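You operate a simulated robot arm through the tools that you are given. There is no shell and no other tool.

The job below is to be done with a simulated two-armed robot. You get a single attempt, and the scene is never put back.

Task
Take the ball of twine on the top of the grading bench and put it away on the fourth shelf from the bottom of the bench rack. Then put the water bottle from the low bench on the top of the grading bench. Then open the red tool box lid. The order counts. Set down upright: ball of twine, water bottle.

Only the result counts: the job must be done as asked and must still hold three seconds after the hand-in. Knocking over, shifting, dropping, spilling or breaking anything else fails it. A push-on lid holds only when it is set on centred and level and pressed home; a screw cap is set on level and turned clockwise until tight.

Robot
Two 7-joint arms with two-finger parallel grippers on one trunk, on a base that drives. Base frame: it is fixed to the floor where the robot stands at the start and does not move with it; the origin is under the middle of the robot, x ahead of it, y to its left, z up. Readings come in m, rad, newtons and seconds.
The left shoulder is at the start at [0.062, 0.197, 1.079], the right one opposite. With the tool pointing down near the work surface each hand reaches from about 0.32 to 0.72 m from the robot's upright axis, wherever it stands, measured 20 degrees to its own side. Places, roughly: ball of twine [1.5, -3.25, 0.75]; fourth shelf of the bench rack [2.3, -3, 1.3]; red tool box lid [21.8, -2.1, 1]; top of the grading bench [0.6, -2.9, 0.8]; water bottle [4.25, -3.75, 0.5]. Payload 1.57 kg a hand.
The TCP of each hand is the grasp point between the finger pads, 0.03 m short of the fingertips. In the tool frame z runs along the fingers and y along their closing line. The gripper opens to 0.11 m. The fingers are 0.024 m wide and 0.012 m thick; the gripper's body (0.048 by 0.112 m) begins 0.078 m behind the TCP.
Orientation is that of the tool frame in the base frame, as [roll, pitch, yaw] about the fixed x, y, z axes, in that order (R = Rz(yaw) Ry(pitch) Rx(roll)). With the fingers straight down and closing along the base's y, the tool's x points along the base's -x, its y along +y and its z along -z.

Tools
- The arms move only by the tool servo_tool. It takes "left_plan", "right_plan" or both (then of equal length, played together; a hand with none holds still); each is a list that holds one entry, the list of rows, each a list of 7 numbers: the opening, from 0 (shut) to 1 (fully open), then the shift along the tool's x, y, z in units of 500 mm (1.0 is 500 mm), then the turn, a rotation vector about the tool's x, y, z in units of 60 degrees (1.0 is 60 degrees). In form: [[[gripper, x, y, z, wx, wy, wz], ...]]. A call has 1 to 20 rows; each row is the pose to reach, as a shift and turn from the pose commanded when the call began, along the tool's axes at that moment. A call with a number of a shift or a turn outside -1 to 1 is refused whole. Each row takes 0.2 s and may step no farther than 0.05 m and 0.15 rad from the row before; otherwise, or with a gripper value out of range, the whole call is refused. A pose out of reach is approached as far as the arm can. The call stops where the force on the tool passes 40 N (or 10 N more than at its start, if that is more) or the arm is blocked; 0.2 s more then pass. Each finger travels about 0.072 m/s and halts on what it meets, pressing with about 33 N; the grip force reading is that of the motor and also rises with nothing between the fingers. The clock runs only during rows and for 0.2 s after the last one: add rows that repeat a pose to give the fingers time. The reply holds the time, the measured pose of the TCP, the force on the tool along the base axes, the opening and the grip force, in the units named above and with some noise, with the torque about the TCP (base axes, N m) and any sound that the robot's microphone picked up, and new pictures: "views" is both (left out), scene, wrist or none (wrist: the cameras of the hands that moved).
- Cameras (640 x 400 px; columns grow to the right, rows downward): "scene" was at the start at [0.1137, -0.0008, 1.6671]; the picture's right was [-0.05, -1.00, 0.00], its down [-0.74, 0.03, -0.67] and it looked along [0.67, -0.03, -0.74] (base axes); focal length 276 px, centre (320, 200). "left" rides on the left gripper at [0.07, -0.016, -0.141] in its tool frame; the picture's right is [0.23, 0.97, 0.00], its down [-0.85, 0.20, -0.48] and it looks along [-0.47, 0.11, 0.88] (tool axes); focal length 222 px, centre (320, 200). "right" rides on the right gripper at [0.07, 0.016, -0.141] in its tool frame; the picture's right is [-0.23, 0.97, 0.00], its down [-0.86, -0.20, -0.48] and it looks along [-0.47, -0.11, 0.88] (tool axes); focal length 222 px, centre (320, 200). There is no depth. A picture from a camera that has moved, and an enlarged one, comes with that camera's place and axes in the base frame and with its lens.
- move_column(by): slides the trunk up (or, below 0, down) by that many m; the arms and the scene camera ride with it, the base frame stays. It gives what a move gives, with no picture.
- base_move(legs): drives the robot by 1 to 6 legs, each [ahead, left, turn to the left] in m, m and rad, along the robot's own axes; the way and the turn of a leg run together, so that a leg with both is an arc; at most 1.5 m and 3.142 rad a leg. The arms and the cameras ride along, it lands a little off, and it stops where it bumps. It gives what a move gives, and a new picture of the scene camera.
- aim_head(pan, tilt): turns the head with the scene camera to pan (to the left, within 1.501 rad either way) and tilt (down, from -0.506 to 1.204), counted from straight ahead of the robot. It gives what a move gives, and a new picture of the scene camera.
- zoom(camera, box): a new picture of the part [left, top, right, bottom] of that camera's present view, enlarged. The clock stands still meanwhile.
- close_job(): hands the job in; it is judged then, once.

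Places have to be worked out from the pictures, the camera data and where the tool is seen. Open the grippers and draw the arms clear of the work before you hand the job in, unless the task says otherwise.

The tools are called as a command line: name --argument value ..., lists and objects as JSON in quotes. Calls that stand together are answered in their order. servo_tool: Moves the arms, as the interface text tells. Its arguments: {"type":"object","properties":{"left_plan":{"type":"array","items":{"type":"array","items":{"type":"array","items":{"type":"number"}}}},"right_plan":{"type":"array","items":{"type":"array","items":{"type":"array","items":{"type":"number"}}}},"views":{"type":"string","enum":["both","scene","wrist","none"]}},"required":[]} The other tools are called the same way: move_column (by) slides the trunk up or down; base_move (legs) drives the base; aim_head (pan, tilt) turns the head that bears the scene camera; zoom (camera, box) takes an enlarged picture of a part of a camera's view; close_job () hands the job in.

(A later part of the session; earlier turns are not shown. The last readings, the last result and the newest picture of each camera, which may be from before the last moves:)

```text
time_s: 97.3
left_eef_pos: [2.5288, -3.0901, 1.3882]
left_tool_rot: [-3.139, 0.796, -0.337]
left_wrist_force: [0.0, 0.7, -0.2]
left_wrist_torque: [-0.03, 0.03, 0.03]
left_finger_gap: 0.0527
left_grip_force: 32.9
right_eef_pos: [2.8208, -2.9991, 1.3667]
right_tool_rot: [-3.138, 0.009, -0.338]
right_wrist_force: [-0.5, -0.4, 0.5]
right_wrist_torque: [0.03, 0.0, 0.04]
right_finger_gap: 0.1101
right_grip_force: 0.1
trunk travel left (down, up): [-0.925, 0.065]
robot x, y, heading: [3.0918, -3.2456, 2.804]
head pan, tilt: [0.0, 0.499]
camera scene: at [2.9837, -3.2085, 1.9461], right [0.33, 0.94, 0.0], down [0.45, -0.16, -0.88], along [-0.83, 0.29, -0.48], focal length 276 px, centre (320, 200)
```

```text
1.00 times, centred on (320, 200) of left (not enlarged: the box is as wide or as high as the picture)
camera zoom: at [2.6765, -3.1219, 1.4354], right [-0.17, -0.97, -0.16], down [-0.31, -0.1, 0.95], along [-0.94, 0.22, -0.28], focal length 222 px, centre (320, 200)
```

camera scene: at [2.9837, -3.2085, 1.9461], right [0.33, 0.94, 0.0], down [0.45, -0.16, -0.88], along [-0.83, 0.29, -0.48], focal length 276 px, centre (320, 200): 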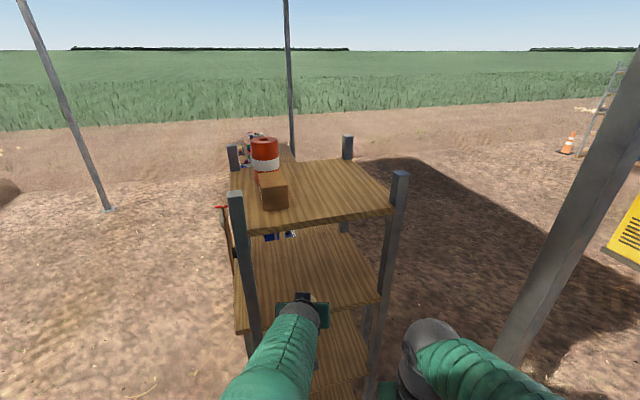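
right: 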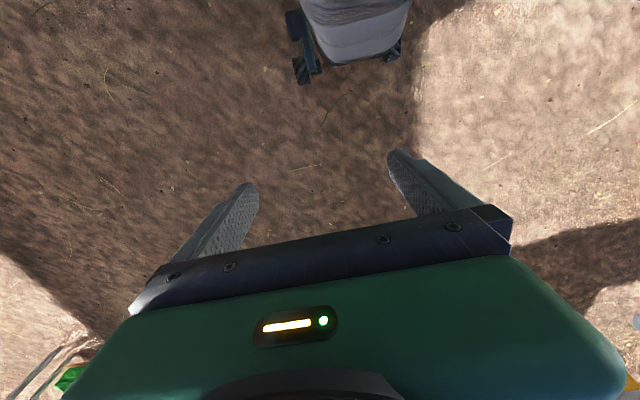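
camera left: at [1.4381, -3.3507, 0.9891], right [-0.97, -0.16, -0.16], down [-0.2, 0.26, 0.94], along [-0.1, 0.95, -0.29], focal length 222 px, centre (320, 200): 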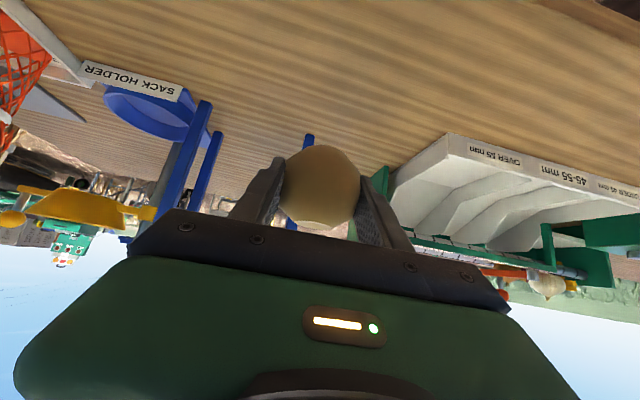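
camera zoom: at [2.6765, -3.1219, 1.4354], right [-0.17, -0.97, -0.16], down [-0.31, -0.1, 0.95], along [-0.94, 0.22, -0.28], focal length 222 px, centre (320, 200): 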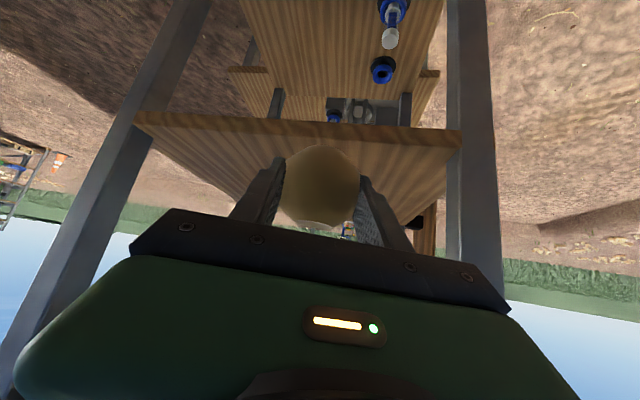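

The hand is lined up with the shelf opening and the ball hovers above shelf height. I drive 0.12 m further in.

base_move --legs '[[0.12, -0.02, 0]]'

zoom --camera "left" --box '[0, 0, 640, 400]'

aim_head --pan 0.0 --tilt 0.8

```text
time_s: 98.6
left_eef_pos: [2.4278, -3.035, 1.3898]
left_tool_rot: [-3.137, 0.799, -0.335]
left_wrist_force: [0.4, -0.1, -0.7]
left_wrist_torque: [-0.02, 0.01, 0.02]
left_finger_gap: 0.0526
left_grip_force: 33.1
right_eef_pos: [2.7163, -2.9445, 1.3679]
right_tool_rot: [-3.137, 0.015, -0.337]
right_wrist_force: [1.0, -0.8, -0.5]
right_wrist_torque: [0.02, 0.01, -0.01]
right_finger_gap: 0.1098
right_grip_force: 0.0
trunk travel left (down, up): [-0.925, 0.065]
robot x, y, heading: [2.9853, -3.1892, 2.801]
head pan, tilt: [0.0, 0.499]
camera scene: at [2.8818, -3.156, 1.9465], right [0.33, 0.94, 0.0], down [0.45, -0.15, -0.88], along [-0.83, 0.29, -0.47], focal length 276 px, centre (320, 200)
```

scene: 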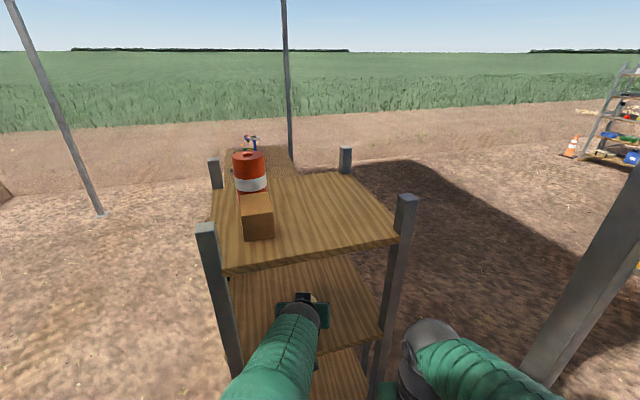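

```text
1.00 times, centred on (320, 200) of left (not enlarged: the box is as wide or as high as the picture)
camera zoom: at [2.5734, -3.0678, 1.4369], right [-0.17, -0.97, -0.17], down [-0.31, -0.11, 0.95], along [-0.94, 0.22, -0.28], focal length 222 px, centre (320, 200)
```

zoom: 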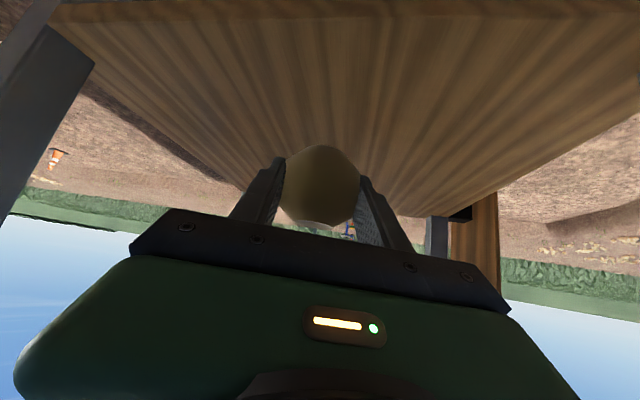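

```text
time_s: 99.4
left_eef_pos: [2.4217, -3.0287, 1.3855]
left_tool_rot: [-3.139, 0.793, -0.338]
left_wrist_force: [-0.2, -0.3, -0.9]
left_wrist_torque: [0.0, -0.01, 0.02]
left_finger_gap: 0.0526
left_grip_force: 33.0
right_eef_pos: [2.7109, -2.9399, 1.3654]
right_tool_rot: [-3.141, 0.008, -0.334]
right_wrist_force: [0.1, 0.1, 0.0]
right_wrist_torque: [0.01, 0.05, -0.02]
right_finger_gap: 0.1099
right_grip_force: 0.1
trunk travel left (down, up): [-0.925, 0.065]
robot x, y, heading: [2.9889, -3.1909, 2.803]
head pan, tilt: [0.0, 0.799]
camera scene: at [2.8835, -3.1501, 1.9199], right [0.33, 0.94, 0.0], down [0.67, -0.24, -0.7], along [-0.66, 0.23, -0.72], focal length 276 px, centre (320, 200)
```

scene: 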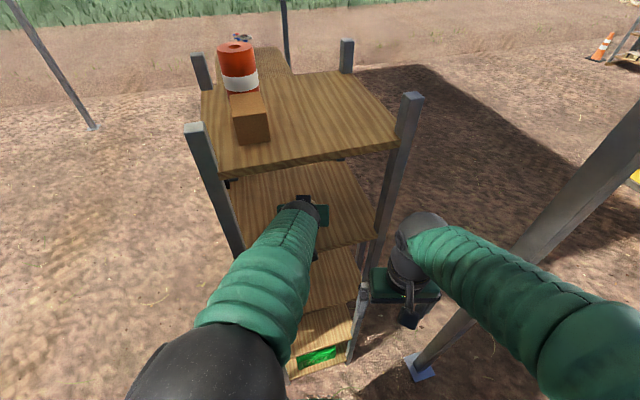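

The ball is over the shelf, about 0.08 m in, with the wrist clear of the top shelf. I push in 0.028 m more and lower to just above expected contact.

servo_tool --left_plan '[[[0.2, -0.02, 0, 0.02, 0, 0, 0], [0.2, -0.039, 0, 0.04, 0, 0, 0], [0.2, -0.025, 0, 0.054, 0, 0, 0], [0.2, -0.01, 0, 0.068, 0, 0, 0], [0.2, -0.003, 0, 0.076, 0, 0, 0], [0.2, -0.003, 0, 0.076, 0, 0, 0]]]' --views "wrist"

```text
time_s: 100.8
left_eef_pos: [2.3923, -3.017, 1.3595]
left_tool_rot: [3.141, 0.789, -0.339]
left_wrist_force: [-0.2, -0.4, -0.1]
left_wrist_torque: [-0.03, -0.01, 0.03]
left_finger_gap: 0.0527
left_grip_force: 33.7
right_eef_pos: [2.7082, -2.9374, 1.3637]
right_tool_rot: [-3.141, 0.007, -0.337]
right_wrist_force: [0.1, 0.4, 0.2]
right_wrist_torque: [0.01, -0.03, -0.02]
right_finger_gap: 0.11
right_grip_force: 0.1
trunk travel left (down, up): [-0.925, 0.065]
robot x, y, heading: [2.9872, -3.1856, 2.806]
head pan, tilt: [0.0, 0.799]
camera left: at [2.5388, -3.0501, 1.4077], right [-0.17, -0.97, -0.16], down [-0.31, -0.1, 0.94], along [-0.93, 0.21, -0.29], focal length 222 px, centre (320, 200)
```

left: 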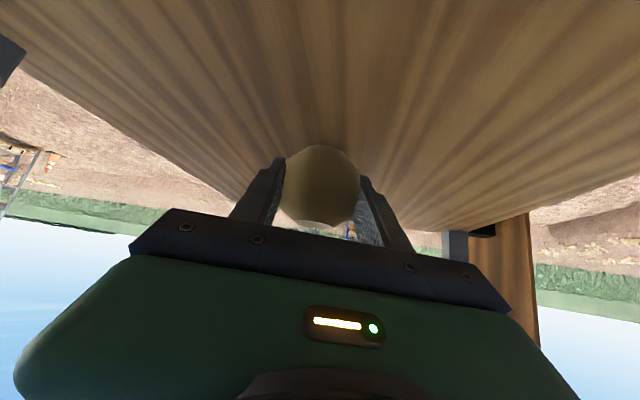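

No contact yet. I lower in small steps watching the vertical force.

servo_tool --left_plan '[[[0.2, 0.003, 0, 0.003, 0, 0, 0], [0.2, 0.006, 0, 0.006, 0, 0, 0], [0.2, 0.006, 0, 0.006, 0, 0, 0]]]' --views "wrist"

```text
time_s: 101.6
left_eef_pos: [2.3923, -3.0171, 1.355]
left_tool_rot: [3.141, 0.79, -0.341]
left_wrist_force: [0.2, 0.0, -0.8]
left_wrist_torque: [0.01, 0.02, -0.03]
left_finger_gap: 0.0526
left_grip_force: 33.3
right_eef_pos: [2.7077, -2.9364, 1.3653]
right_tool_rot: [3.14, 0.006, -0.337]
right_wrist_force: [0.4, 0.2, 0.5]
right_wrist_torque: [-0.02, 0.01, -0.03]
right_finger_gap: 0.1102
right_grip_force: 0.0
trunk travel left (down, up): [-0.925, 0.065]
robot x, y, heading: [2.9849, -3.1922, 2.808]
head pan, tilt: [0.0, 0.799]
camera left: at [2.5387, -3.0499, 1.4036], right [-0.17, -0.97, -0.16], down [-0.31, -0.1, 0.94], along [-0.93, 0.21, -0.29], focal length 222 px, centre (320, 200)
```

left: 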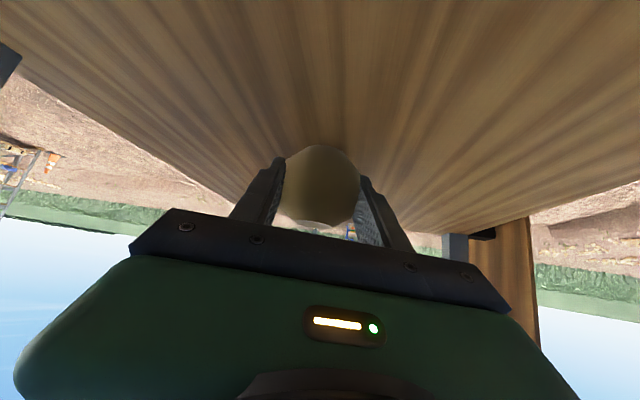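

Still free (force near zero). I lower 4 mm more.

servo_tool --left_plan '[[[0.2, 0.003, 0, 0.003, 0, 0, 0], [0.2, 0.006, 0, 0.006, 0, 0, 0], [0.2, 0.006, 0, 0.006, 0, 0, 0]]]' --views "none"

```text
time_s: 102.4
left_eef_pos: [2.3919, -3.0174, 1.3534]
left_tool_rot: [-3.138, 0.801, -0.339]
left_wrist_force: [-3.5, -0.6, 21.9]
left_wrist_torque: [-0.44, 0.22, -0.08]
left_finger_gap: 0.0525
left_grip_force: 33.4
right_eef_pos: [2.7081, -2.9371, 1.3651]
right_tool_rot: [-3.139, 0.007, -0.338]
right_wrist_force: [-0.2, 0.7, -0.7]
right_wrist_torque: [-0.02, 0.01, -0.03]
right_finger_gap: 0.1098
right_grip_force: 0.0
trunk travel left (down, up): [-0.925, 0.065]
robot x, y, heading: [2.9862, -3.1859, 2.8]
head pan, tilt: [0.0, 0.799]
```

Contact (22 N up). I ease up ~1.5 mm and open the fingers gently.

servo_tool --left_plan '[[[0.2, -0.002, 0, -0.002, 0, 0, 0], [0.2, -0.002, 0, -0.002, 0, 0, 0], [0.55, -0.002, 0, -0.002, 0, 0, 0], [0.7, -0.002, 0, -0.002, 0, 0, 0], [0.85, -0.002, 0, -0.002, 0, 0, 0], [1, -0.002, 0, -0.002, 0, 0, 0], [1, -0.002, 0, -0.002, 0, 0, 0], [1, -0.002, 0, -0.002, 0, 0, 0]]]' --views "wrist"

```text
time_s: 104.2
left_eef_pos: [2.3908, -3.0168, 1.3518]
left_tool_rot: [-3.141, 0.793, -0.341]
left_wrist_force: [-0.3, -0.8, 0.2]
left_wrist_torque: [-0.02, -0.03, 0.0]
left_finger_gap: 0.1098
left_grip_force: 0.1
right_eef_pos: [2.7071, -2.937, 1.3634]
right_tool_rot: [-3.141, 0.006, -0.338]
right_wrist_force: [0.7, 0.4, 0.3]
right_wrist_torque: [-0.03, -0.01, 0.04]
right_finger_gap: 0.1097
right_grip_force: 0.0
trunk travel left (down, up): [-0.925, 0.065]
robot x, y, heading: [2.983, -3.1887, 2.805]
head pan, tilt: [0.0, 0.799]
camera left: at [2.5371, -3.0495, 1.4004], right [-0.17, -0.97, -0.16], down [-0.31, -0.1, 0.94], along [-0.93, 0.21, -0.29], focal length 222 px, centre (320, 200)
```

left: 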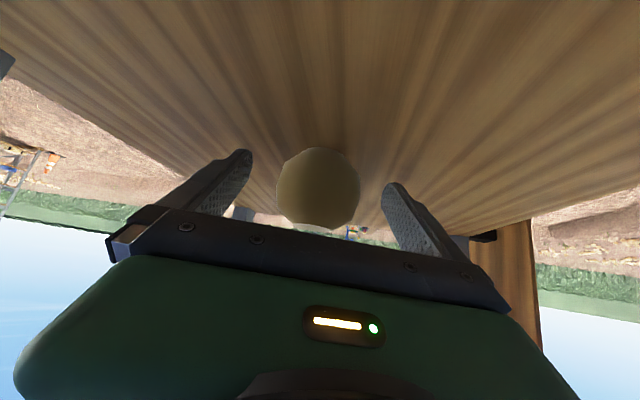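

The ball stands free on the shelf. I withdraw the fingers along the tool axis and back the base out.

servo_tool --left_plan '[[[1, 0, 0, -0.06, 0, 0, 0], [1, 0, 0, -0.12, 0, 0, 0], [1, 0, 0, -0.16, 0, 0, 0], [1, 0, 0, -0.16, 0, 0, 0]]]' --views "wrist"

base_move --legs '[[-0.42, 0, 0]]'

zoom --camera "left" --box '[0, 0, 640, 400]'

```text
time_s: 105.2
left_eef_pos: [2.4436, -3.036, 1.4079]
left_tool_rot: [3.141, 0.788, -0.339]
left_wrist_force: [-0.1, -0.4, -0.3]
left_wrist_torque: [0.0, 0.01, 0.01]
left_finger_gap: 0.1098
left_grip_force: 0.0
right_eef_pos: [2.7071, -2.9367, 1.3639]
right_tool_rot: [-3.14, 0.005, -0.337]
right_wrist_force: [0.2, 1.2, -0.2]
right_wrist_torque: [0.02, 0.02, -0.01]
right_finger_gap: 0.11
right_grip_force: 0.0
trunk travel left (down, up): [-0.925, 0.065]
robot x, y, heading: [2.9801, -3.1913, 2.798]
head pan, tilt: [0.0, 0.799]
camera left: at [2.5905, -3.0694, 1.4565], right [-0.17, -0.97, -0.16], down [-0.31, -0.1, 0.94], along [-0.93, 0.21, -0.29], focal length 222 px, centre (320, 200)
```

left: 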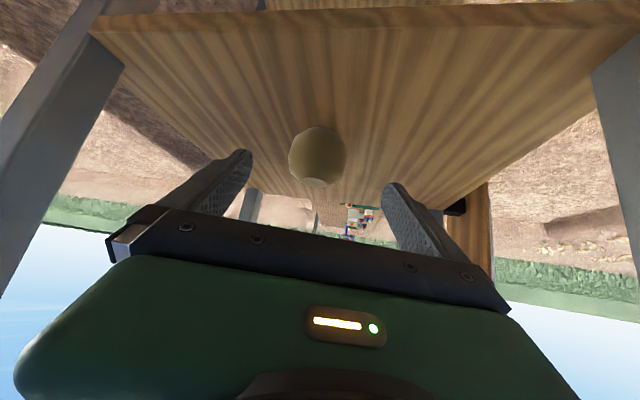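

```text
time_s: 107.8
left_eef_pos: [2.8359, -3.175, 1.4067]
left_tool_rot: [3.142, 0.788, -0.342]
left_wrist_force: [-0.3, -0.4, -0.7]
left_wrist_torque: [0.01, 0.0, -0.02]
left_finger_gap: 0.1102
left_grip_force: 0.0
right_eef_pos: [3.0984, -3.0744, 1.3634]
right_tool_rot: [3.141, 0.001, -0.339]
right_wrist_force: [0.2, 0.7, -0.6]
right_wrist_torque: [-0.02, 0.03, -0.02]
right_finger_gap: 0.1099
right_grip_force: 0.1
trunk travel left (down, up): [-0.925, 0.065]
robot x, y, heading: [3.3814, -3.3299, 2.803]
head pan, tilt: [0.0, 0.799]
camera scene: at [3.2675, -3.2843, 1.9191], right [0.33, 0.94, 0.0], down [0.68, -0.24, -0.69], along [-0.65, 0.23, -0.72], focal length 276 px, centre (320, 200)
```

scene: 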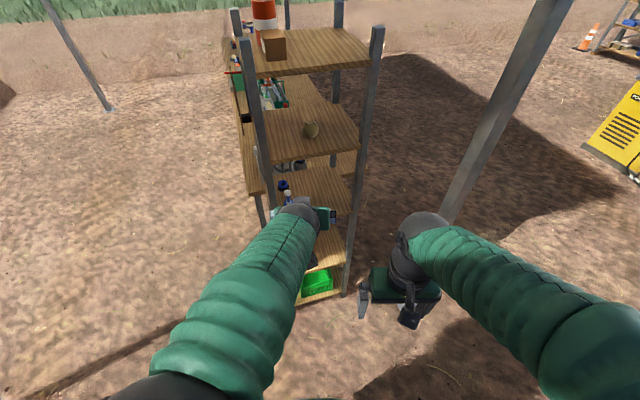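

```text
1.00 times, centred on (320, 200) of left (not enlarged: the box is as wide or as high as the picture)
camera zoom: at [2.9821, -3.2067, 1.4554], right [-0.17, -0.97, -0.16], down [-0.32, -0.1, 0.94], along [-0.93, 0.22, -0.29], focal length 222 px, centre (320, 200)
```

zoom: 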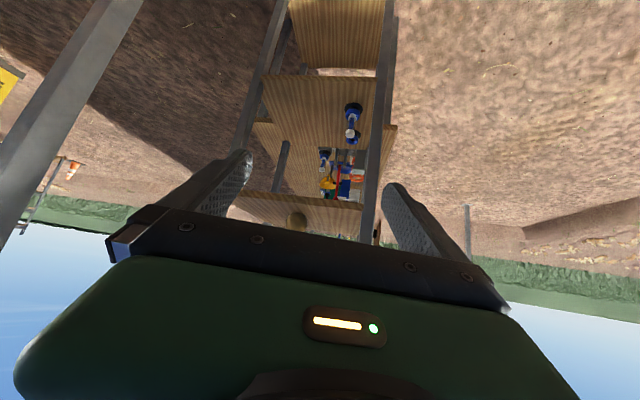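

The ball rests upright on the fourth shelf. Next the water bottle: I turn to face east, keeping arms high, and look at the low bench.

base_move --legs '[[0, 0, -1.4], [0, 0, -1.4]]'

aim_head --pan -0.3 --tilt 0.9

```text
time_s: 115.0
left_eef_pos: [3.9354, -3.2682, 1.4081]
left_tool_rot: [3.141, 0.79, -3.099]
left_wrist_force: [0.3, 1.2, -0.5]
left_wrist_torque: [-0.04, -0.01, -0.02]
left_finger_gap: 0.11
left_grip_force: 0.0
right_eef_pos: [3.7281, -3.458, 1.3642]
right_tool_rot: [-3.14, 0.007, -3.096]
right_wrist_force: [0.4, 0.3, 0.0]
right_wrist_torque: [-0.03, 0.0, -0.01]
right_finger_gap: 0.1102
right_grip_force: 0.1
trunk travel left (down, up): [-0.925, 0.065]
robot x, y, heading: [3.382, -3.3251, 0.043]
head pan, tilt: [0.0, 0.799]
camera scene: at [3.493, -3.3211, 1.9195], right [0.04, -1.0, 0.0], down [-0.72, -0.03, -0.7], along [0.7, 0.03, -0.72], focal length 276 px, centre (320, 200)
```

scene: 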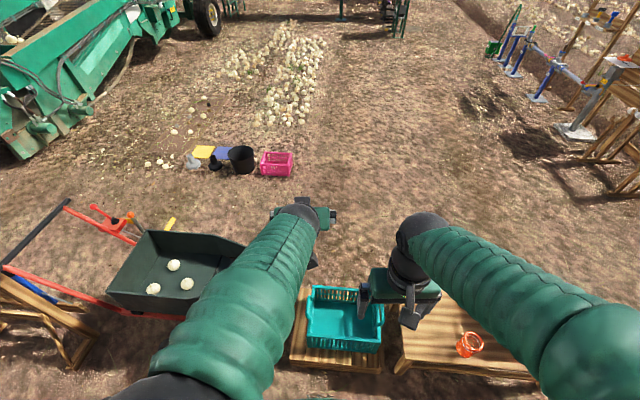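

```text
time_s: 115.8
left_eef_pos: [3.9341, -3.2673, 1.4087]
left_tool_rot: [3.14, 0.79, -3.1]
left_wrist_force: [0.7, -1.0, -0.1]
left_wrist_torque: [0.02, 0.01, 0.0]
left_finger_gap: 0.1099
left_grip_force: 0.1
right_eef_pos: [3.7275, -3.4582, 1.365]
right_tool_rot: [3.141, 0.006, -3.096]
right_wrist_force: [0.3, 0.8, -0.9]
right_wrist_torque: [-0.02, -0.01, 0.01]
right_finger_gap: 0.1101
right_grip_force: 0.1
trunk travel left (down, up): [-0.925, 0.065]
robot x, y, heading: [3.3825, -3.3283, 0.043]
head pan, tilt: [-0.3, 0.901]
camera scene: at [3.4855, -3.3442, 1.9116], right [-0.25, -0.97, 0.0], down [-0.76, 0.2, -0.62], along [0.6, -0.16, -0.78], focal length 276 px, centre (320, 200)
```

scene: 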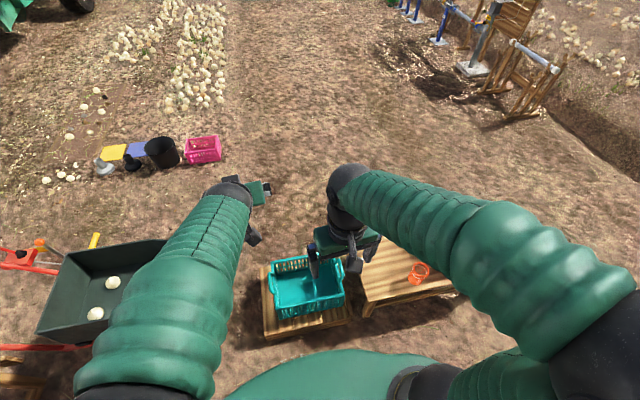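

The right arm hides the low bench. I strafe south to about y=–3.75 for a clearer look.

base_move --legs '[[0, -0.55, -0.04]]'

aim_head --pan 0.0 --tilt 0.9

```text
time_s: 118.9
left_eef_pos: [3.9476, -3.823, 1.4076]
left_tool_rot: [-3.129, 0.79, -3.131]
left_wrist_force: [0.0, -0.3, -0.3]
left_wrist_torque: [0.0, -0.01, 0.0]
left_finger_gap: 0.1099
left_grip_force: 0.1
right_eef_pos: [3.7342, -4.0046, 1.3662]
right_tool_rot: [-3.134, 0.007, -3.136]
right_wrist_force: [0.5, 0.1, -0.1]
right_wrist_torque: [0.04, 0.0, -0.02]
right_finger_gap: 0.1101
right_grip_force: 0.1
trunk travel left (down, up): [-0.925, 0.065]
robot x, y, heading: [3.3919, -3.8713, 0.003]
head pan, tilt: [-0.3, 0.901]
camera scene: at [3.4968, -3.877, 1.9117], right [-0.29, -0.96, 0.01], down [-0.75, 0.23, -0.62], along [0.59, -0.19, -0.78], focal length 276 px, centre (320, 200)
```

scene: 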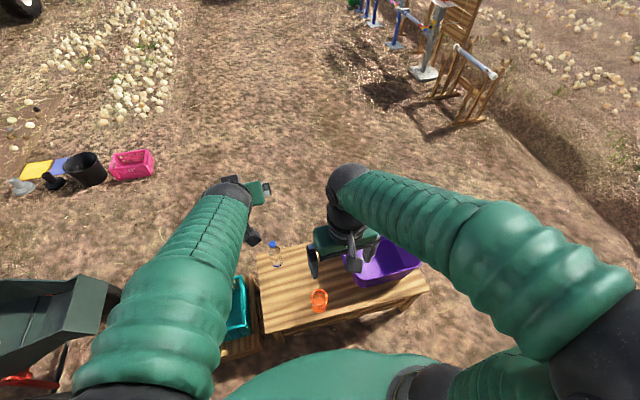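

```text
time_s: 119.7
left_eef_pos: [3.9474, -3.8294, 1.4091]
left_tool_rot: [-3.137, 0.792, -3.134]
left_wrist_force: [0.0, 0.9, -0.1]
left_wrist_torque: [-0.01, 0.0, -0.02]
left_finger_gap: 0.1097
left_grip_force: 0.2
right_eef_pos: [3.7336, -4.0103, 1.3656]
right_tool_rot: [-3.137, 0.008, -3.133]
right_wrist_force: [-0.3, 1.1, -0.7]
right_wrist_torque: [0.02, -0.01, 0.0]
right_finger_gap: 0.1102
right_grip_force: 0.0
trunk travel left (down, up): [-0.925, 0.065]
robot x, y, heading: [3.3879, -3.8686, 0.007]
head pan, tilt: [0.0, 0.901]
camera scene: at [3.5002, -3.8666, 1.9116], right [0.0, -1.0, 0.0], down [-0.78, 0.0, -0.62], along [0.62, 0.0, -0.78], focal length 276 px, centre (320, 200)
```

scene: 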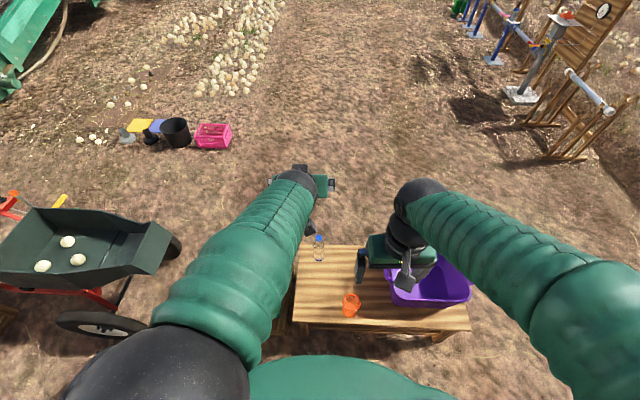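

The bottle with the blue cap is at about pixel (319,248), and an orange cup is nearer the edge. I zoom in.

zoom --camera "scene" --box '[270, 210, 390, 340]'

zoom --camera "right" --box '[0, 0, 640, 400]'

zoom --camera "left" --box '[0, 0, 640, 400]'

```text
3.08 times, centred on (330, 275) of scene
camera zoom: at [3.5002, -3.8666, 1.9116], right [0.0, -1.0, 0.0], down [-0.78, 0.0, -0.62], along [0.62, 0.0, -0.78], focal length 850 px, centre (289, -31)
```

zoom: 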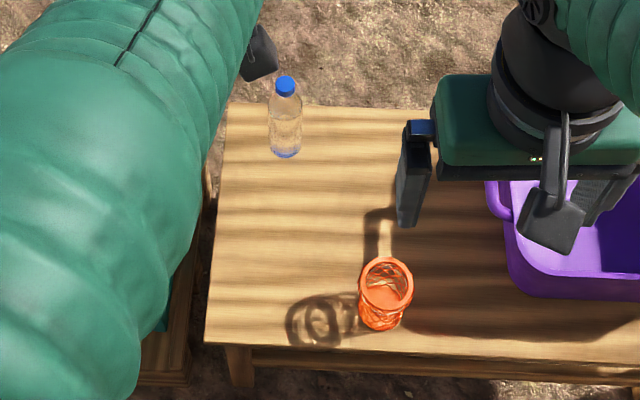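

```text
1.00 times, centred on (320, 200) of right (not enlarged: the box is as wide or as high as the picture)
camera zoom: at [3.6634, -3.9955, 1.5059], right [0.22, 0.98, 0.0], down [0.85, -0.19, 0.48], along [0.47, -0.11, -0.87], focal length 222 px, centre (320, 200)
```

zoom: 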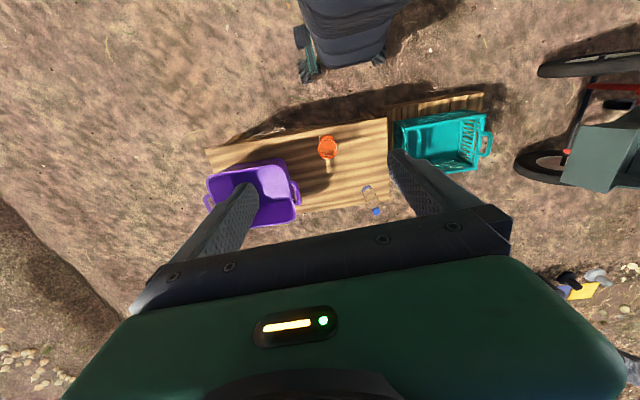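

```text
1.00 times, centred on (320, 200) of left (not enlarged: the box is as wide or as high as the picture)
camera zoom: at [3.799, -3.8437, 1.4573], right [-0.16, 0.97, -0.17], down [0.26, 0.2, 0.94], along [0.95, 0.11, -0.29], focal length 222 px, centre (320, 200)
```

zoom: 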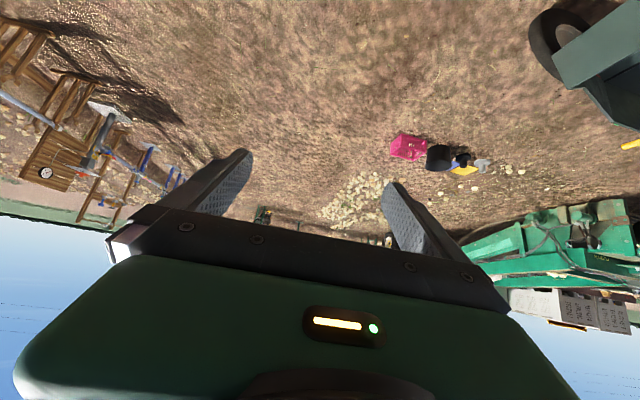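

The bottle (≈0.06 m wide, ≈0.25 m tall) is at about (4.26, –3.86) on the low bench; the orange cup is at about (3.97, –4.03). I lower the trunk by 0.5 m, tilt the left tool 15° further, and look again from lower down.

move_column --by -0.5

servo_tool --left_plan '[[[1, 0, 0, 0, 0, -0.125, 0], [1, 0, 0, 0, 0, -0.25, 0], [1, 0, 0, 0, 0, -0.25, 0]]]' --views "both"

```text
refused: -0.5 is not a number from -0.4 to 0.4
```

```text
time_s: 120.5
left_eef_pos: [3.9528, -3.815, 1.4227]
left_tool_rot: [-2.915, 1.031, -2.904]
left_wrist_force: [-0.1, -1.0, -0.4]
left_wrist_torque: [0.02, -0.02, -0.01]
left_finger_gap: 0.11
left_grip_force: 0.0
right_eef_pos: [3.7343, -4.0161, 1.3648]
right_tool_rot: [-3.139, 0.007, -3.137]
right_wrist_force: [0.8, 0.0, -0.1]
right_wrist_torque: [0.01, 0.01, 0.01]
right_finger_gap: 0.11
right_grip_force: 0.0
trunk travel left (down, up): [-0.925, 0.065]
robot x, y, heading: [3.392, -3.8667, -0.004]
head pan, tilt: [0.0, 0.901]
camera scene: at [3.5005, -3.8717, 1.9115], right [0.0, -1.0, 0.0], down [-0.78, 0.0, -0.62], along [0.62, 0.0, -0.78], focal length 276 px, centre (320, 200)
camera left: at [3.7973, -3.8356, 1.4332], right [-0.15, 0.94, -0.31], down [0.0, 0.31, 0.95], along [0.99, 0.15, -0.05], focal length 222 px, centre (320, 200)
```

scene: 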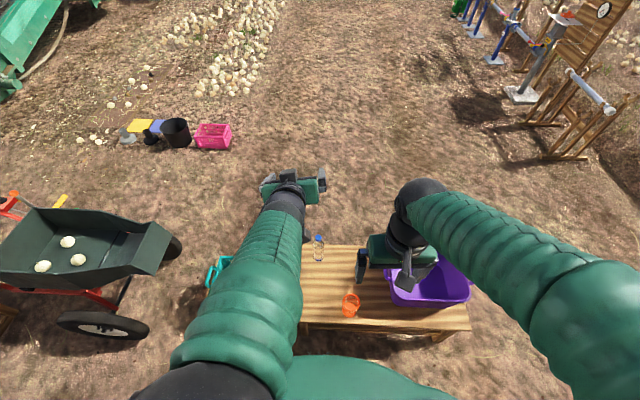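
left: 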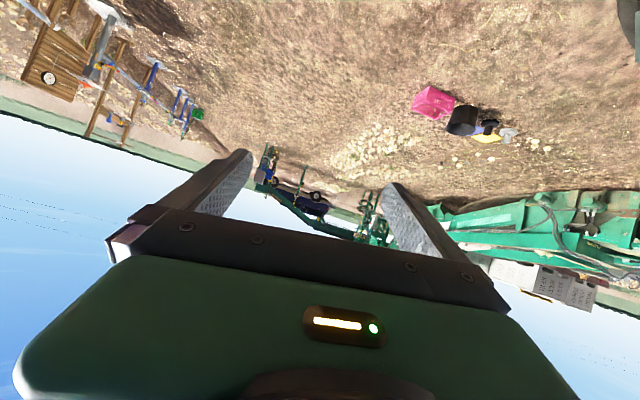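

The arm hits a limit in that orientation at this height. I lower the trunk in two strokes, then move the hand down relative to the shoulder where the orientation should be attainable.

move_column --by -0.4

aim_head --pan 0.0 --tilt 0.75

```text
time_s: 121.9
left_eef_pos: [3.947, -3.8371, 1.3359]
left_tool_rot: [-2.835, 1.021, -2.879]
left_wrist_force: [0.9, 0.2, 0.2]
left_wrist_torque: [0.0, -0.01, -0.02]
left_finger_gap: 0.1104
left_grip_force: 0.0
right_eef_pos: [3.7346, -4.0129, 1.2727]
right_tool_rot: [-3.141, 0.008, -3.135]
right_wrist_force: [-0.2, 1.0, 0.3]
right_wrist_torque: [-0.01, 0.01, 0.01]
right_finger_gap: 0.11
right_grip_force: 0.1
trunk travel left (down, up): [-0.834, 0.156]
robot x, y, heading: [3.3926, -3.8695, 0.003]
head pan, tilt: [0.0, 0.901]
stopped: the arm was blocked; the commanded pose is now the measured one
```

```text
time_s: 122.6
left_eef_pos: [3.9478, -3.8375, 1.3361]
left_tool_rot: [-2.84, 1.02, -2.884]
left_wrist_force: [0.1, 0.8, 0.2]
left_wrist_torque: [-0.02, 0.01, -0.02]
left_finger_gap: 0.1101
left_grip_force: 0.0
right_eef_pos: [3.7324, -4.0137, 1.2738]
right_tool_rot: [-3.141, 0.008, -3.136]
right_wrist_force: [0.6, 0.2, 0.2]
right_wrist_torque: [0.0, -0.04, 0.02]
right_finger_gap: 0.1102
right_grip_force: 0.1
trunk travel left (down, up): [-0.834, 0.156]
robot x, y, heading: [3.3918, -3.8687, 0.003]
head pan, tilt: [0.0, 0.75]
camera scene: at [3.5071, -3.8683, 1.8323], right [0.0, -1.0, 0.0], down [-0.68, 0.0, -0.73], along [0.73, 0.0, -0.68], focal length 276 px, centre (320, 200)
```

scene: 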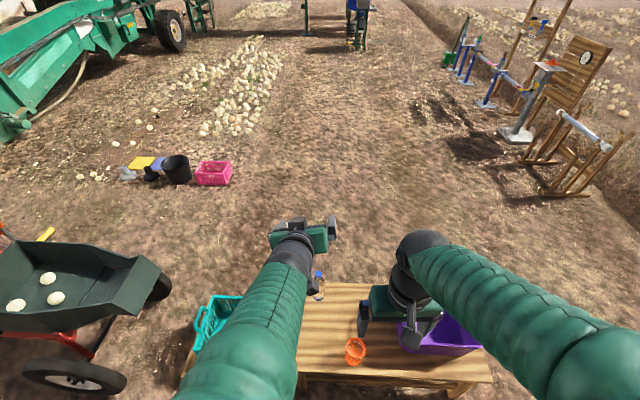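

The wrist limit blocked the trunk. I bring the left tool back to the clean 45° orientation while lowering the hand 0.15 m relative to the shoulder.

servo_tool --left_plan '[[[1, 0.0639, 0.0117, 0.0375, -0.0231, 0.0607, 0.0293], [1, 0.1278, 0.0233, 0.075, -0.0463, 0.1214, 0.0587], [1, 0.1917, 0.035, 0.1125, -0.0694, 0.1821, 0.088], [1, 0.2556, 0.0466, 0.15, -0.0925, 0.2428, 0.1173], [1, 0.2556, 0.0466, 0.15, -0.0925, 0.2428, 0.1173]]]' --views "none"

move_column --by -0.36

aim_head --pan 0.0 --tilt 0.7

```text
time_s: 123.7
left_eef_pos: [3.9566, -3.856, 1.2527]
left_tool_rot: [-2.906, 0.856, -2.971]
left_wrist_force: [0.3, 1.0, 0.0]
left_wrist_torque: [-0.01, -0.01, 0.01]
left_finger_gap: 0.11
left_grip_force: 0.0
right_eef_pos: [3.7338, -4.0138, 1.2711]
right_tool_rot: [3.141, 0.009, -3.137]
right_wrist_force: [0.6, -0.5, 0.1]
right_wrist_torque: [-0.01, 0.0, 0.01]
right_finger_gap: 0.11
right_grip_force: 0.0
trunk travel left (down, up): [-0.834, 0.156]
robot x, y, heading: [3.3918, -3.8692, -0.0]
head pan, tilt: [0.0, 0.75]
stopped in row 5 (left hand): the arm was blocked; the commanded pose is now the measured one
```

```text
time_s: 125.2
left_eef_pos: [3.9607, -3.8617, 1.1892]
left_tool_rot: [-2.692, 0.883, -2.806]
left_wrist_force: [-0.5, -0.4, 0.6]
left_wrist_torque: [0.02, 0.01, 0.0]
left_finger_gap: 0.11
left_grip_force: 0.1
right_eef_pos: [3.7333, -4.0134, 1.1532]
right_tool_rot: [-3.139, 0.01, -3.135]
right_wrist_force: [0.9, 0.2, -0.1]
right_wrist_torque: [0.01, 0.03, 0.01]
right_finger_gap: 0.1102
right_grip_force: 0.0
trunk travel left (down, up): [-0.717, 0.273]
robot x, y, heading: [3.3927, -3.873, 0.003]
head pan, tilt: [0.0, 0.75]
stopped: the arm was blocked; the commanded pose is now the measured one
```

```text
time_s: 125.8
left_eef_pos: [3.9602, -3.863, 1.193]
left_tool_rot: [-2.696, 0.882, -2.81]
left_wrist_force: [-0.4, -1.0, -0.5]
left_wrist_torque: [0.01, 0.01, 0.02]
left_finger_gap: 0.1102
left_grip_force: 0.1
right_eef_pos: [3.7324, -4.0135, 1.1566]
right_tool_rot: [-3.14, 0.01, -3.135]
right_wrist_force: [0.1, 0.1, 0.2]
right_wrist_torque: [0.0, 0.01, 0.01]
right_finger_gap: 0.1101
right_grip_force: 0.1
trunk travel left (down, up): [-0.717, 0.273]
robot x, y, heading: [3.3885, -3.8679, 0.004]
head pan, tilt: [0.0, 0.7]
camera scene: at [3.5096, -3.868, 1.7197], right [0.0, -1.0, 0.0], down [-0.65, 0.0, -0.76], along [0.76, 0.0, -0.65], focal length 276 px, centre (320, 200)
```

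scene: 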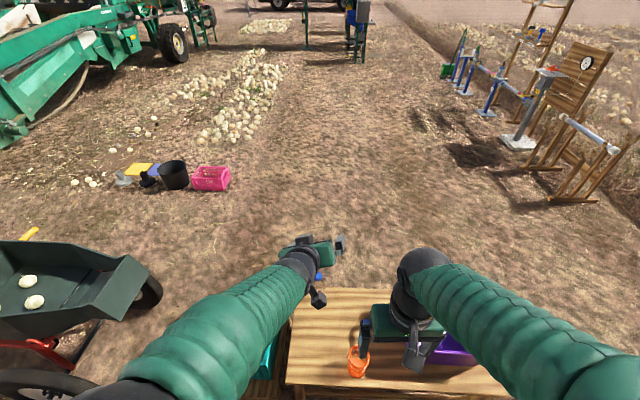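

The left arm is near a wrist limit with the hand at my centreline. I move the hand 0.15 m outward to the left while restoring the clean 45° tilt.

servo_tool --left_plan '[[[1, -0.0155, 0.0721, -0.0135, 0, 0, 0], [1, -0.031, 0.1442, -0.0271, 0, 0, 0], [1, -0.0465, 0.2163, -0.0406, -0.0472, 0.0341, 0.0468], [1, -0.062, 0.2884, -0.0542, -0.0943, 0.0681, 0.0936], [1, -0.062, 0.2884, -0.0542, -0.1415, 0.1022, 0.1404], [1, -0.062, 0.2884, -0.0542, -0.1886, 0.1362, 0.1872], [1, -0.062, 0.2884, -0.0542, -0.1886, 0.1362, 0.1872]]]' --views "both"

```text
time_s: 127.4
left_eef_pos: [3.9605, -3.7131, 1.192]
left_tool_rot: [3.138, 0.783, 3.14]
left_wrist_force: [0.2, -0.7, -0.1]
left_wrist_torque: [0.01, -0.02, 0.02]
left_finger_gap: 0.11
left_grip_force: 0.0
right_eef_pos: [3.7329, -4.0144, 1.1587]
right_tool_rot: [-3.139, 0.008, -3.134]
right_wrist_force: [-0.1, 0.3, -0.5]
right_wrist_torque: [-0.01, 0.0, 0.0]
right_finger_gap: 0.1101
right_grip_force: 0.1
trunk travel left (down, up): [-0.717, 0.273]
robot x, y, heading: [3.3918, -3.8715, 0.007]
head pan, tilt: [0.0, 0.7]
camera scene: at [3.5093, -3.8673, 1.7201], right [0.0, -1.0, 0.0], down [-0.65, 0.0, -0.76], along [0.76, 0.0, -0.65], focal length 276 px, centre (320, 200)
camera left: at [3.8109, -3.7272, 1.2411], right [-0.16, 0.97, -0.16], down [0.27, 0.2, 0.94], along [0.95, 0.11, -0.29], focal length 222 px, centre (320, 200)
```

scene: 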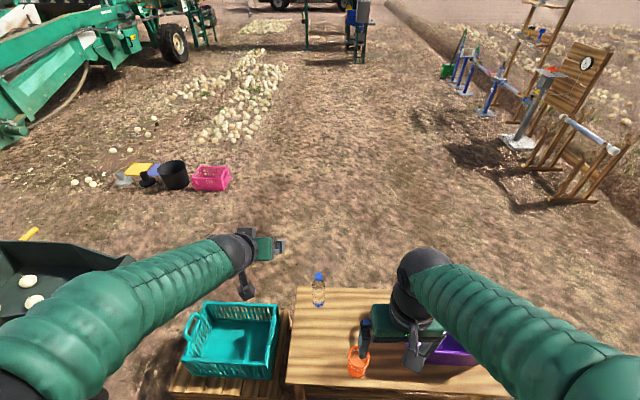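
left: 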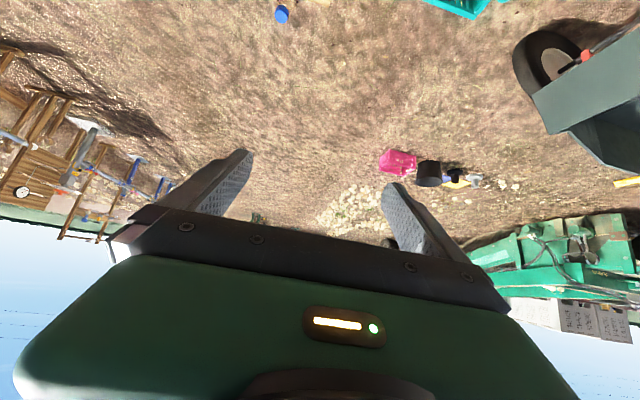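

The left hand is back in a clean 45° pose, and the bottle cap triangulates to about (4.25, –3.86, 0.63) with the base near z 0.40. I lower the trunk further.

move_column --by -0.38

aim_head --pan 0.0 --tilt 0.6

zoom --camera "left" --box '[0, 0, 640, 400]'

```text
time_s: 131.1
left_eef_pos: [3.9602, -3.713, 0.8122]
left_tool_rot: [3.14, 0.789, 3.14]
left_wrist_force: [0.5, 0.3, -0.6]
left_wrist_torque: [0.02, 0.01, -0.01]
left_finger_gap: 0.1102
left_grip_force: 0.1
right_eef_pos: [3.7317, -4.0132, 0.7782]
right_tool_rot: [-3.138, 0.009, -3.134]
right_wrist_force: [-0.5, -0.4, -0.6]
right_wrist_torque: [-0.02, 0.0, 0.01]
right_finger_gap: 0.11
right_grip_force: 0.0
trunk travel left (down, up): [-0.337, 0.653]
robot x, y, heading: [3.3916, -3.8693, 0.005]
head pan, tilt: [0.0, 0.7]
```

```text
time_s: 131.7
left_eef_pos: [3.9601, -3.7125, 0.8113]
left_tool_rot: [3.138, 0.785, 3.141]
left_wrist_force: [0.5, 0.0, 0.0]
left_wrist_torque: [-0.01, 0.03, -0.01]
left_finger_gap: 0.1099
left_grip_force: 0.0
right_eef_pos: [3.7317, -4.0127, 0.7783]
right_tool_rot: [-3.141, 0.009, -3.133]
right_wrist_force: [0.1, 0.5, -0.7]
right_wrist_torque: [0.0, 0.0, 0.02]
right_finger_gap: 0.1098
right_grip_force: 0.0
trunk travel left (down, up): [-0.337, 0.653]
robot x, y, heading: [3.3908, -3.8702, 0.001]
head pan, tilt: [0.0, 0.6]
camera scene: at [3.5123, -3.8671, 1.3487], right [0.0, -1.0, 0.0], down [-0.57, 0.0, -0.82], along [0.82, 0.0, -0.57], focal length 276 px, centre (320, 200)
```

scene: 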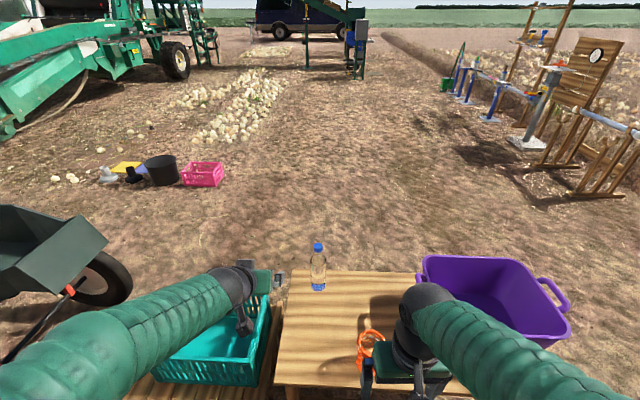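

```text
1.00 times, centred on (320, 200) of left (not enlarged: the box is as wide or as high as the picture)
camera zoom: at [3.8106, -3.7272, 0.861], right [-0.16, 0.97, -0.16], down [0.27, 0.2, 0.94], along [0.95, 0.11, -0.29], focal length 222 px, centre (320, 200)
```

zoom: 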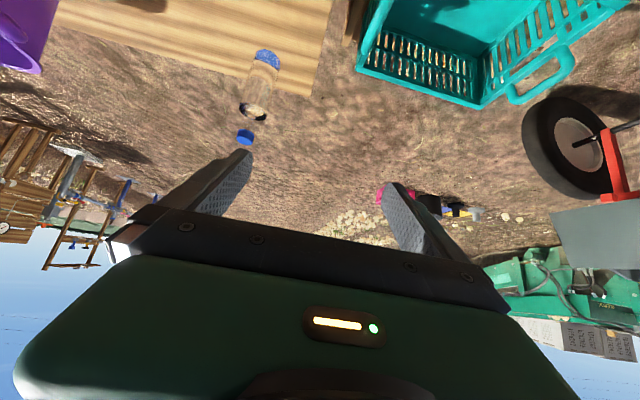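

I zoom in on the bottle in both views to pin down its position and height.

zoom --camera "scene" --box '[270, 230, 370, 310]'

zoom --camera "left" --box '[200, 20, 360, 160]'

```text
5.00 times, centred on (320, 270) of scene
camera zoom: at [3.5123, -3.8671, 1.3487], right [0.0, -1.0, 0.0], down [-0.57, 0.0, -0.82], along [0.82, 0.0, -0.57], focal length 1382 px, centre (320, -150)
```

zoom: 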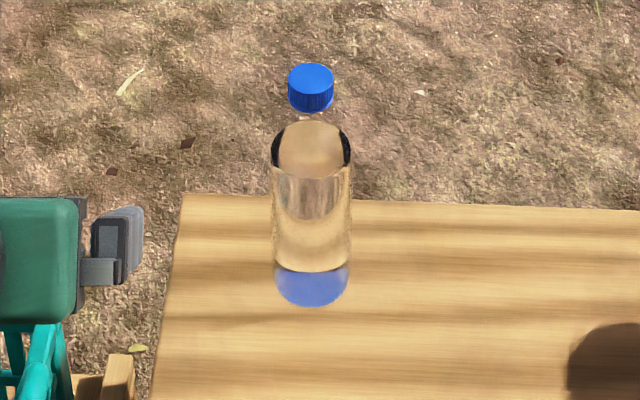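

```text
2.86 times, centred on (280, 90) of left
camera zoom: at [3.8106, -3.7272, 0.861], right [-0.16, 0.97, -0.16], down [0.27, 0.2, 0.94], along [0.95, 0.11, -0.29], focal length 635 px, centre (434, 514)
```

zoom: 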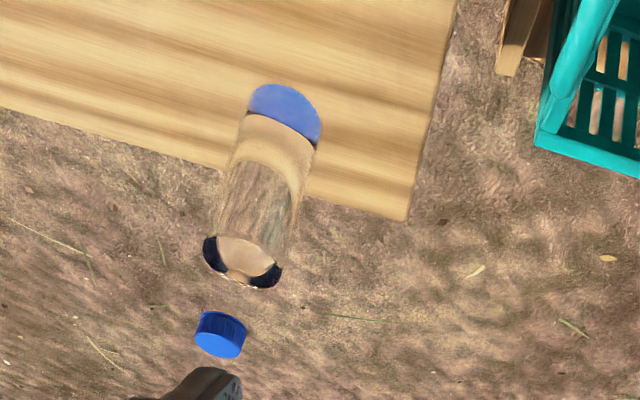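

Bottle: base at (4.254, –3.860, 0.40), cap top ≈0.635, body ≈0.062 m wide. I drive 0.14 m ahead and 0.15 m right so the left hand lines up with it at y≈–3.86.

base_move --legs '[[0.14, -0.15, 0]]'

zoom --camera "left" --box '[0, 0, 640, 400]'

```text
time_s: 133.3
left_eef_pos: [4.0977, -3.8589, 0.8104]
left_tool_rot: [-3.137, 0.785, -3.137]
left_wrist_force: [0.9, 0.3, 0.2]
left_wrist_torque: [-0.01, -0.02, -0.05]
left_finger_gap: 0.1101
left_grip_force: 0.0
right_eef_pos: [3.8701, -4.1605, 0.7784]
right_tool_rot: [-3.136, 0.008, -3.137]
right_wrist_force: [-0.4, 0.3, -0.1]
right_wrist_torque: [-0.01, 0.01, -0.01]
right_finger_gap: 0.1102
right_grip_force: 0.0
trunk travel left (down, up): [-0.337, 0.653]
robot x, y, heading: [3.5255, -4.0205, 0.008]
head pan, tilt: [0.0, 0.6]
camera scene: at [3.651, -4.0106, 1.3486], right [0.0, -1.0, 0.0], down [-0.57, 0.0, -0.82], along [0.82, 0.0, -0.57], focal length 276 px, centre (320, 200)
```

scene: 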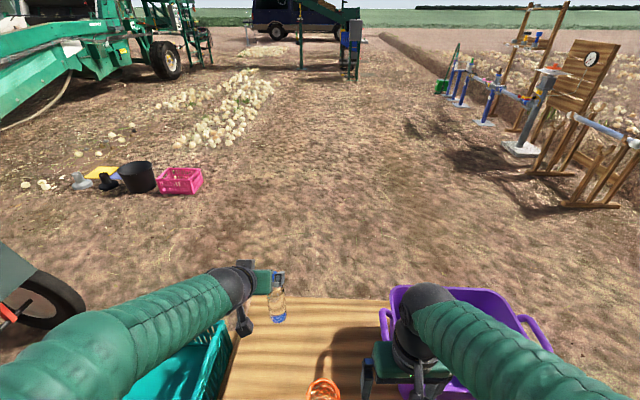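

```text
1.00 times, centred on (320, 200) of left (not enlarged: the box is as wide or as high as the picture)
camera zoom: at [3.9492, -3.8733, 0.8599], right [-0.16, 0.97, -0.16], down [0.27, 0.2, 0.94], along [0.95, 0.11, -0.29], focal length 222 px, centre (320, 200)
```

zoom: 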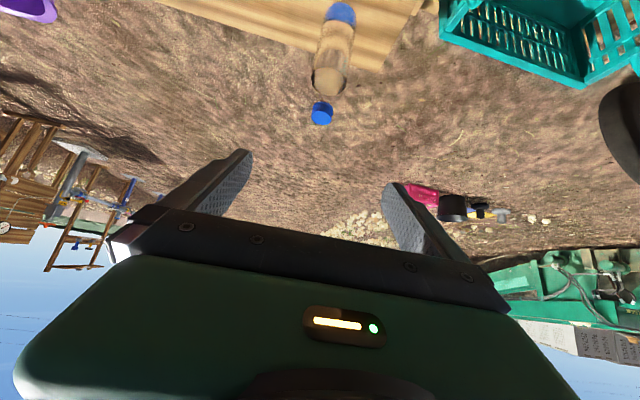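

Alignment is good (bottle at y≈–3.86). I lower the open hand straight down to z≈0.51 in front of the bottle.

servo_tool --left_plan '[[[1, 0.06, 0, 0.06, 0, 0, 0], [1, 0.12, 0, 0.12, 0, 0, 0], [1, 0.18, 0, 0.18, 0, 0, 0], [1, 0.24, 0, 0.24, 0, 0, 0], [1, 0.3, 0, 0.3, 0, 0, 0], [1, 0.36, 0, 0.36, 0, 0, 0], [1, 0.425, 0, 0.425, 0, 0, 0], [1, 0.425, 0, 0.425, 0, 0, 0]]]' --views "both"

```text
time_s: 134.3
left_eef_pos: [4.1212, -3.8496, 0.7574]
left_tool_rot: [-2.909, 0.928, -2.903]
left_wrist_force: [-0.1, -0.2, 0.1]
left_wrist_torque: [0.02, 0.0, 0.02]
left_finger_gap: 0.1101
left_grip_force: 0.0
right_eef_pos: [3.8699, -4.1633, 0.778]
right_tool_rot: [-3.141, 0.01, -3.134]
right_wrist_force: [0.9, -0.6, 0.7]
right_wrist_torque: [0.02, 0.01, -0.01]
right_finger_gap: 0.1102
right_grip_force: 0.1
trunk travel left (down, up): [-0.337, 0.653]
robot x, y, heading: [3.526, -4.0216, -0.002]
head pan, tilt: [0.0, 0.6]
stopped in row 4 (left hand): the arm was blocked; the commanded pose is now the measured one
camera scene: at [3.6513, -4.0172, 1.3483], right [0.0, -1.0, 0.0], down [-0.57, 0.0, -0.82], along [0.82, 0.0, -0.57], focal length 276 px, centre (320, 200)
camera left: at [3.966, -3.8679, 0.7845], right [-0.18, 0.93, -0.32], down [0.1, 0.34, 0.94], along [0.98, 0.14, -0.15], focal length 222 px, centre (320, 200)
```

scene: 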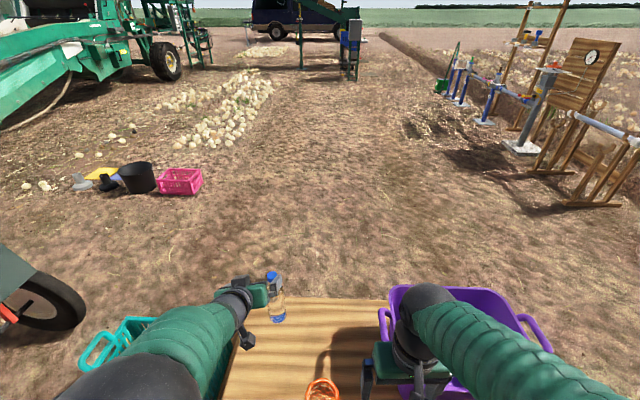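
left: 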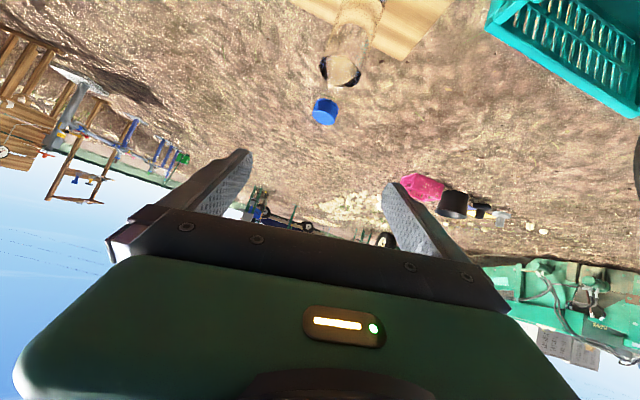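

The arm runs into a joint limit with this elbow posture. I'll reset it: raise and pull back slightly while rotating the tool to straight down (the posture it started with).

servo_tool --left_plan '[[[1, -0.006, 0.011, -0.028, -0.0124, 0.1125, 0.0134], [1, -0.012, 0.021, -0.057, -0.0249, 0.2251, 0.0268], [1, -0.018, 0.032, -0.085, -0.0373, 0.3376, 0.0402], [1, -0.0245, 0.0425, -0.114, -0.0498, 0.4502, 0.0537], [1, -0.031, 0.053, -0.142, -0.0622, 0.5627, 0.0671], [1, -0.037, 0.064, -0.17, -0.0746, 0.6752, 0.0805], [1, -0.043, 0.074, -0.199, -0.0871, 0.7878, 0.0939], [1, -0.049, 0.085, -0.227, -0.0995, 0.9003, 0.1073], [1, -0.049, 0.085, -0.227, -0.0995, 0.9003, 0.1073]]]' --views "both"

```text
time_s: 136.3
left_eef_pos: [4.0398, -3.805, 0.8368]
left_tool_rot: [-3.141, -0.001, 3.124]
left_wrist_force: [0.1, 0.4, -0.8]
left_wrist_torque: [0.0, 0.01, -0.01]
left_finger_gap: 0.1101
left_grip_force: 0.0
left hand out of reach, approached as far as the arm can: row 2
right_eef_pos: [3.8693, -4.1639, 0.7773]
right_tool_rot: [-3.139, 0.009, -3.137]
right_wrist_force: [0.3, 0.2, 0.5]
right_wrist_torque: [0.01, 0.0, 0.0]
right_finger_gap: 0.1101
right_grip_force: 0.0
trunk travel left (down, up): [-0.337, 0.653]
robot x, y, heading: [3.5286, -4.015, -0.0]
head pan, tilt: [0.0, 0.6]
camera scene: at [3.6502, -4.016, 1.3487], right [0.0, -1.0, 0.0], down [-0.57, 0.0, -0.82], along [0.82, 0.0, -0.57], focal length 276 px, centre (320, 200)
camera left: at [3.9695, -3.8196, 0.9766], right [-0.21, 0.98, 0.0], down [0.86, 0.18, 0.48], along [0.47, 0.1, -0.88], focal length 222 px, centre (320, 200)
```

scene: 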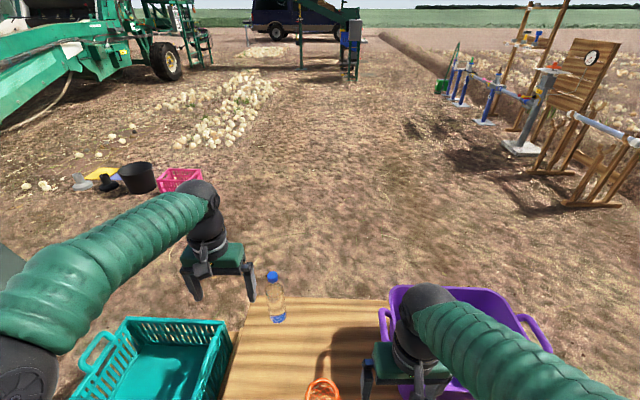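
left: 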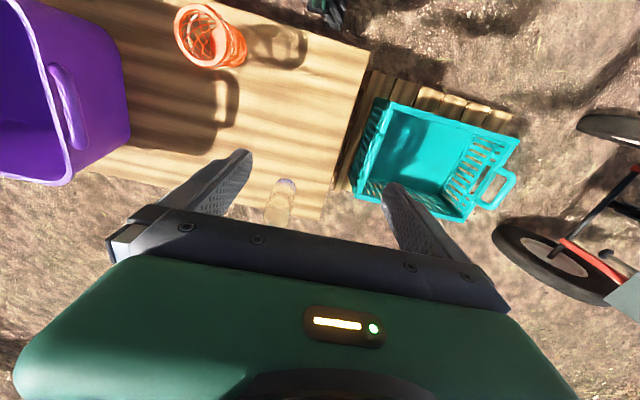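

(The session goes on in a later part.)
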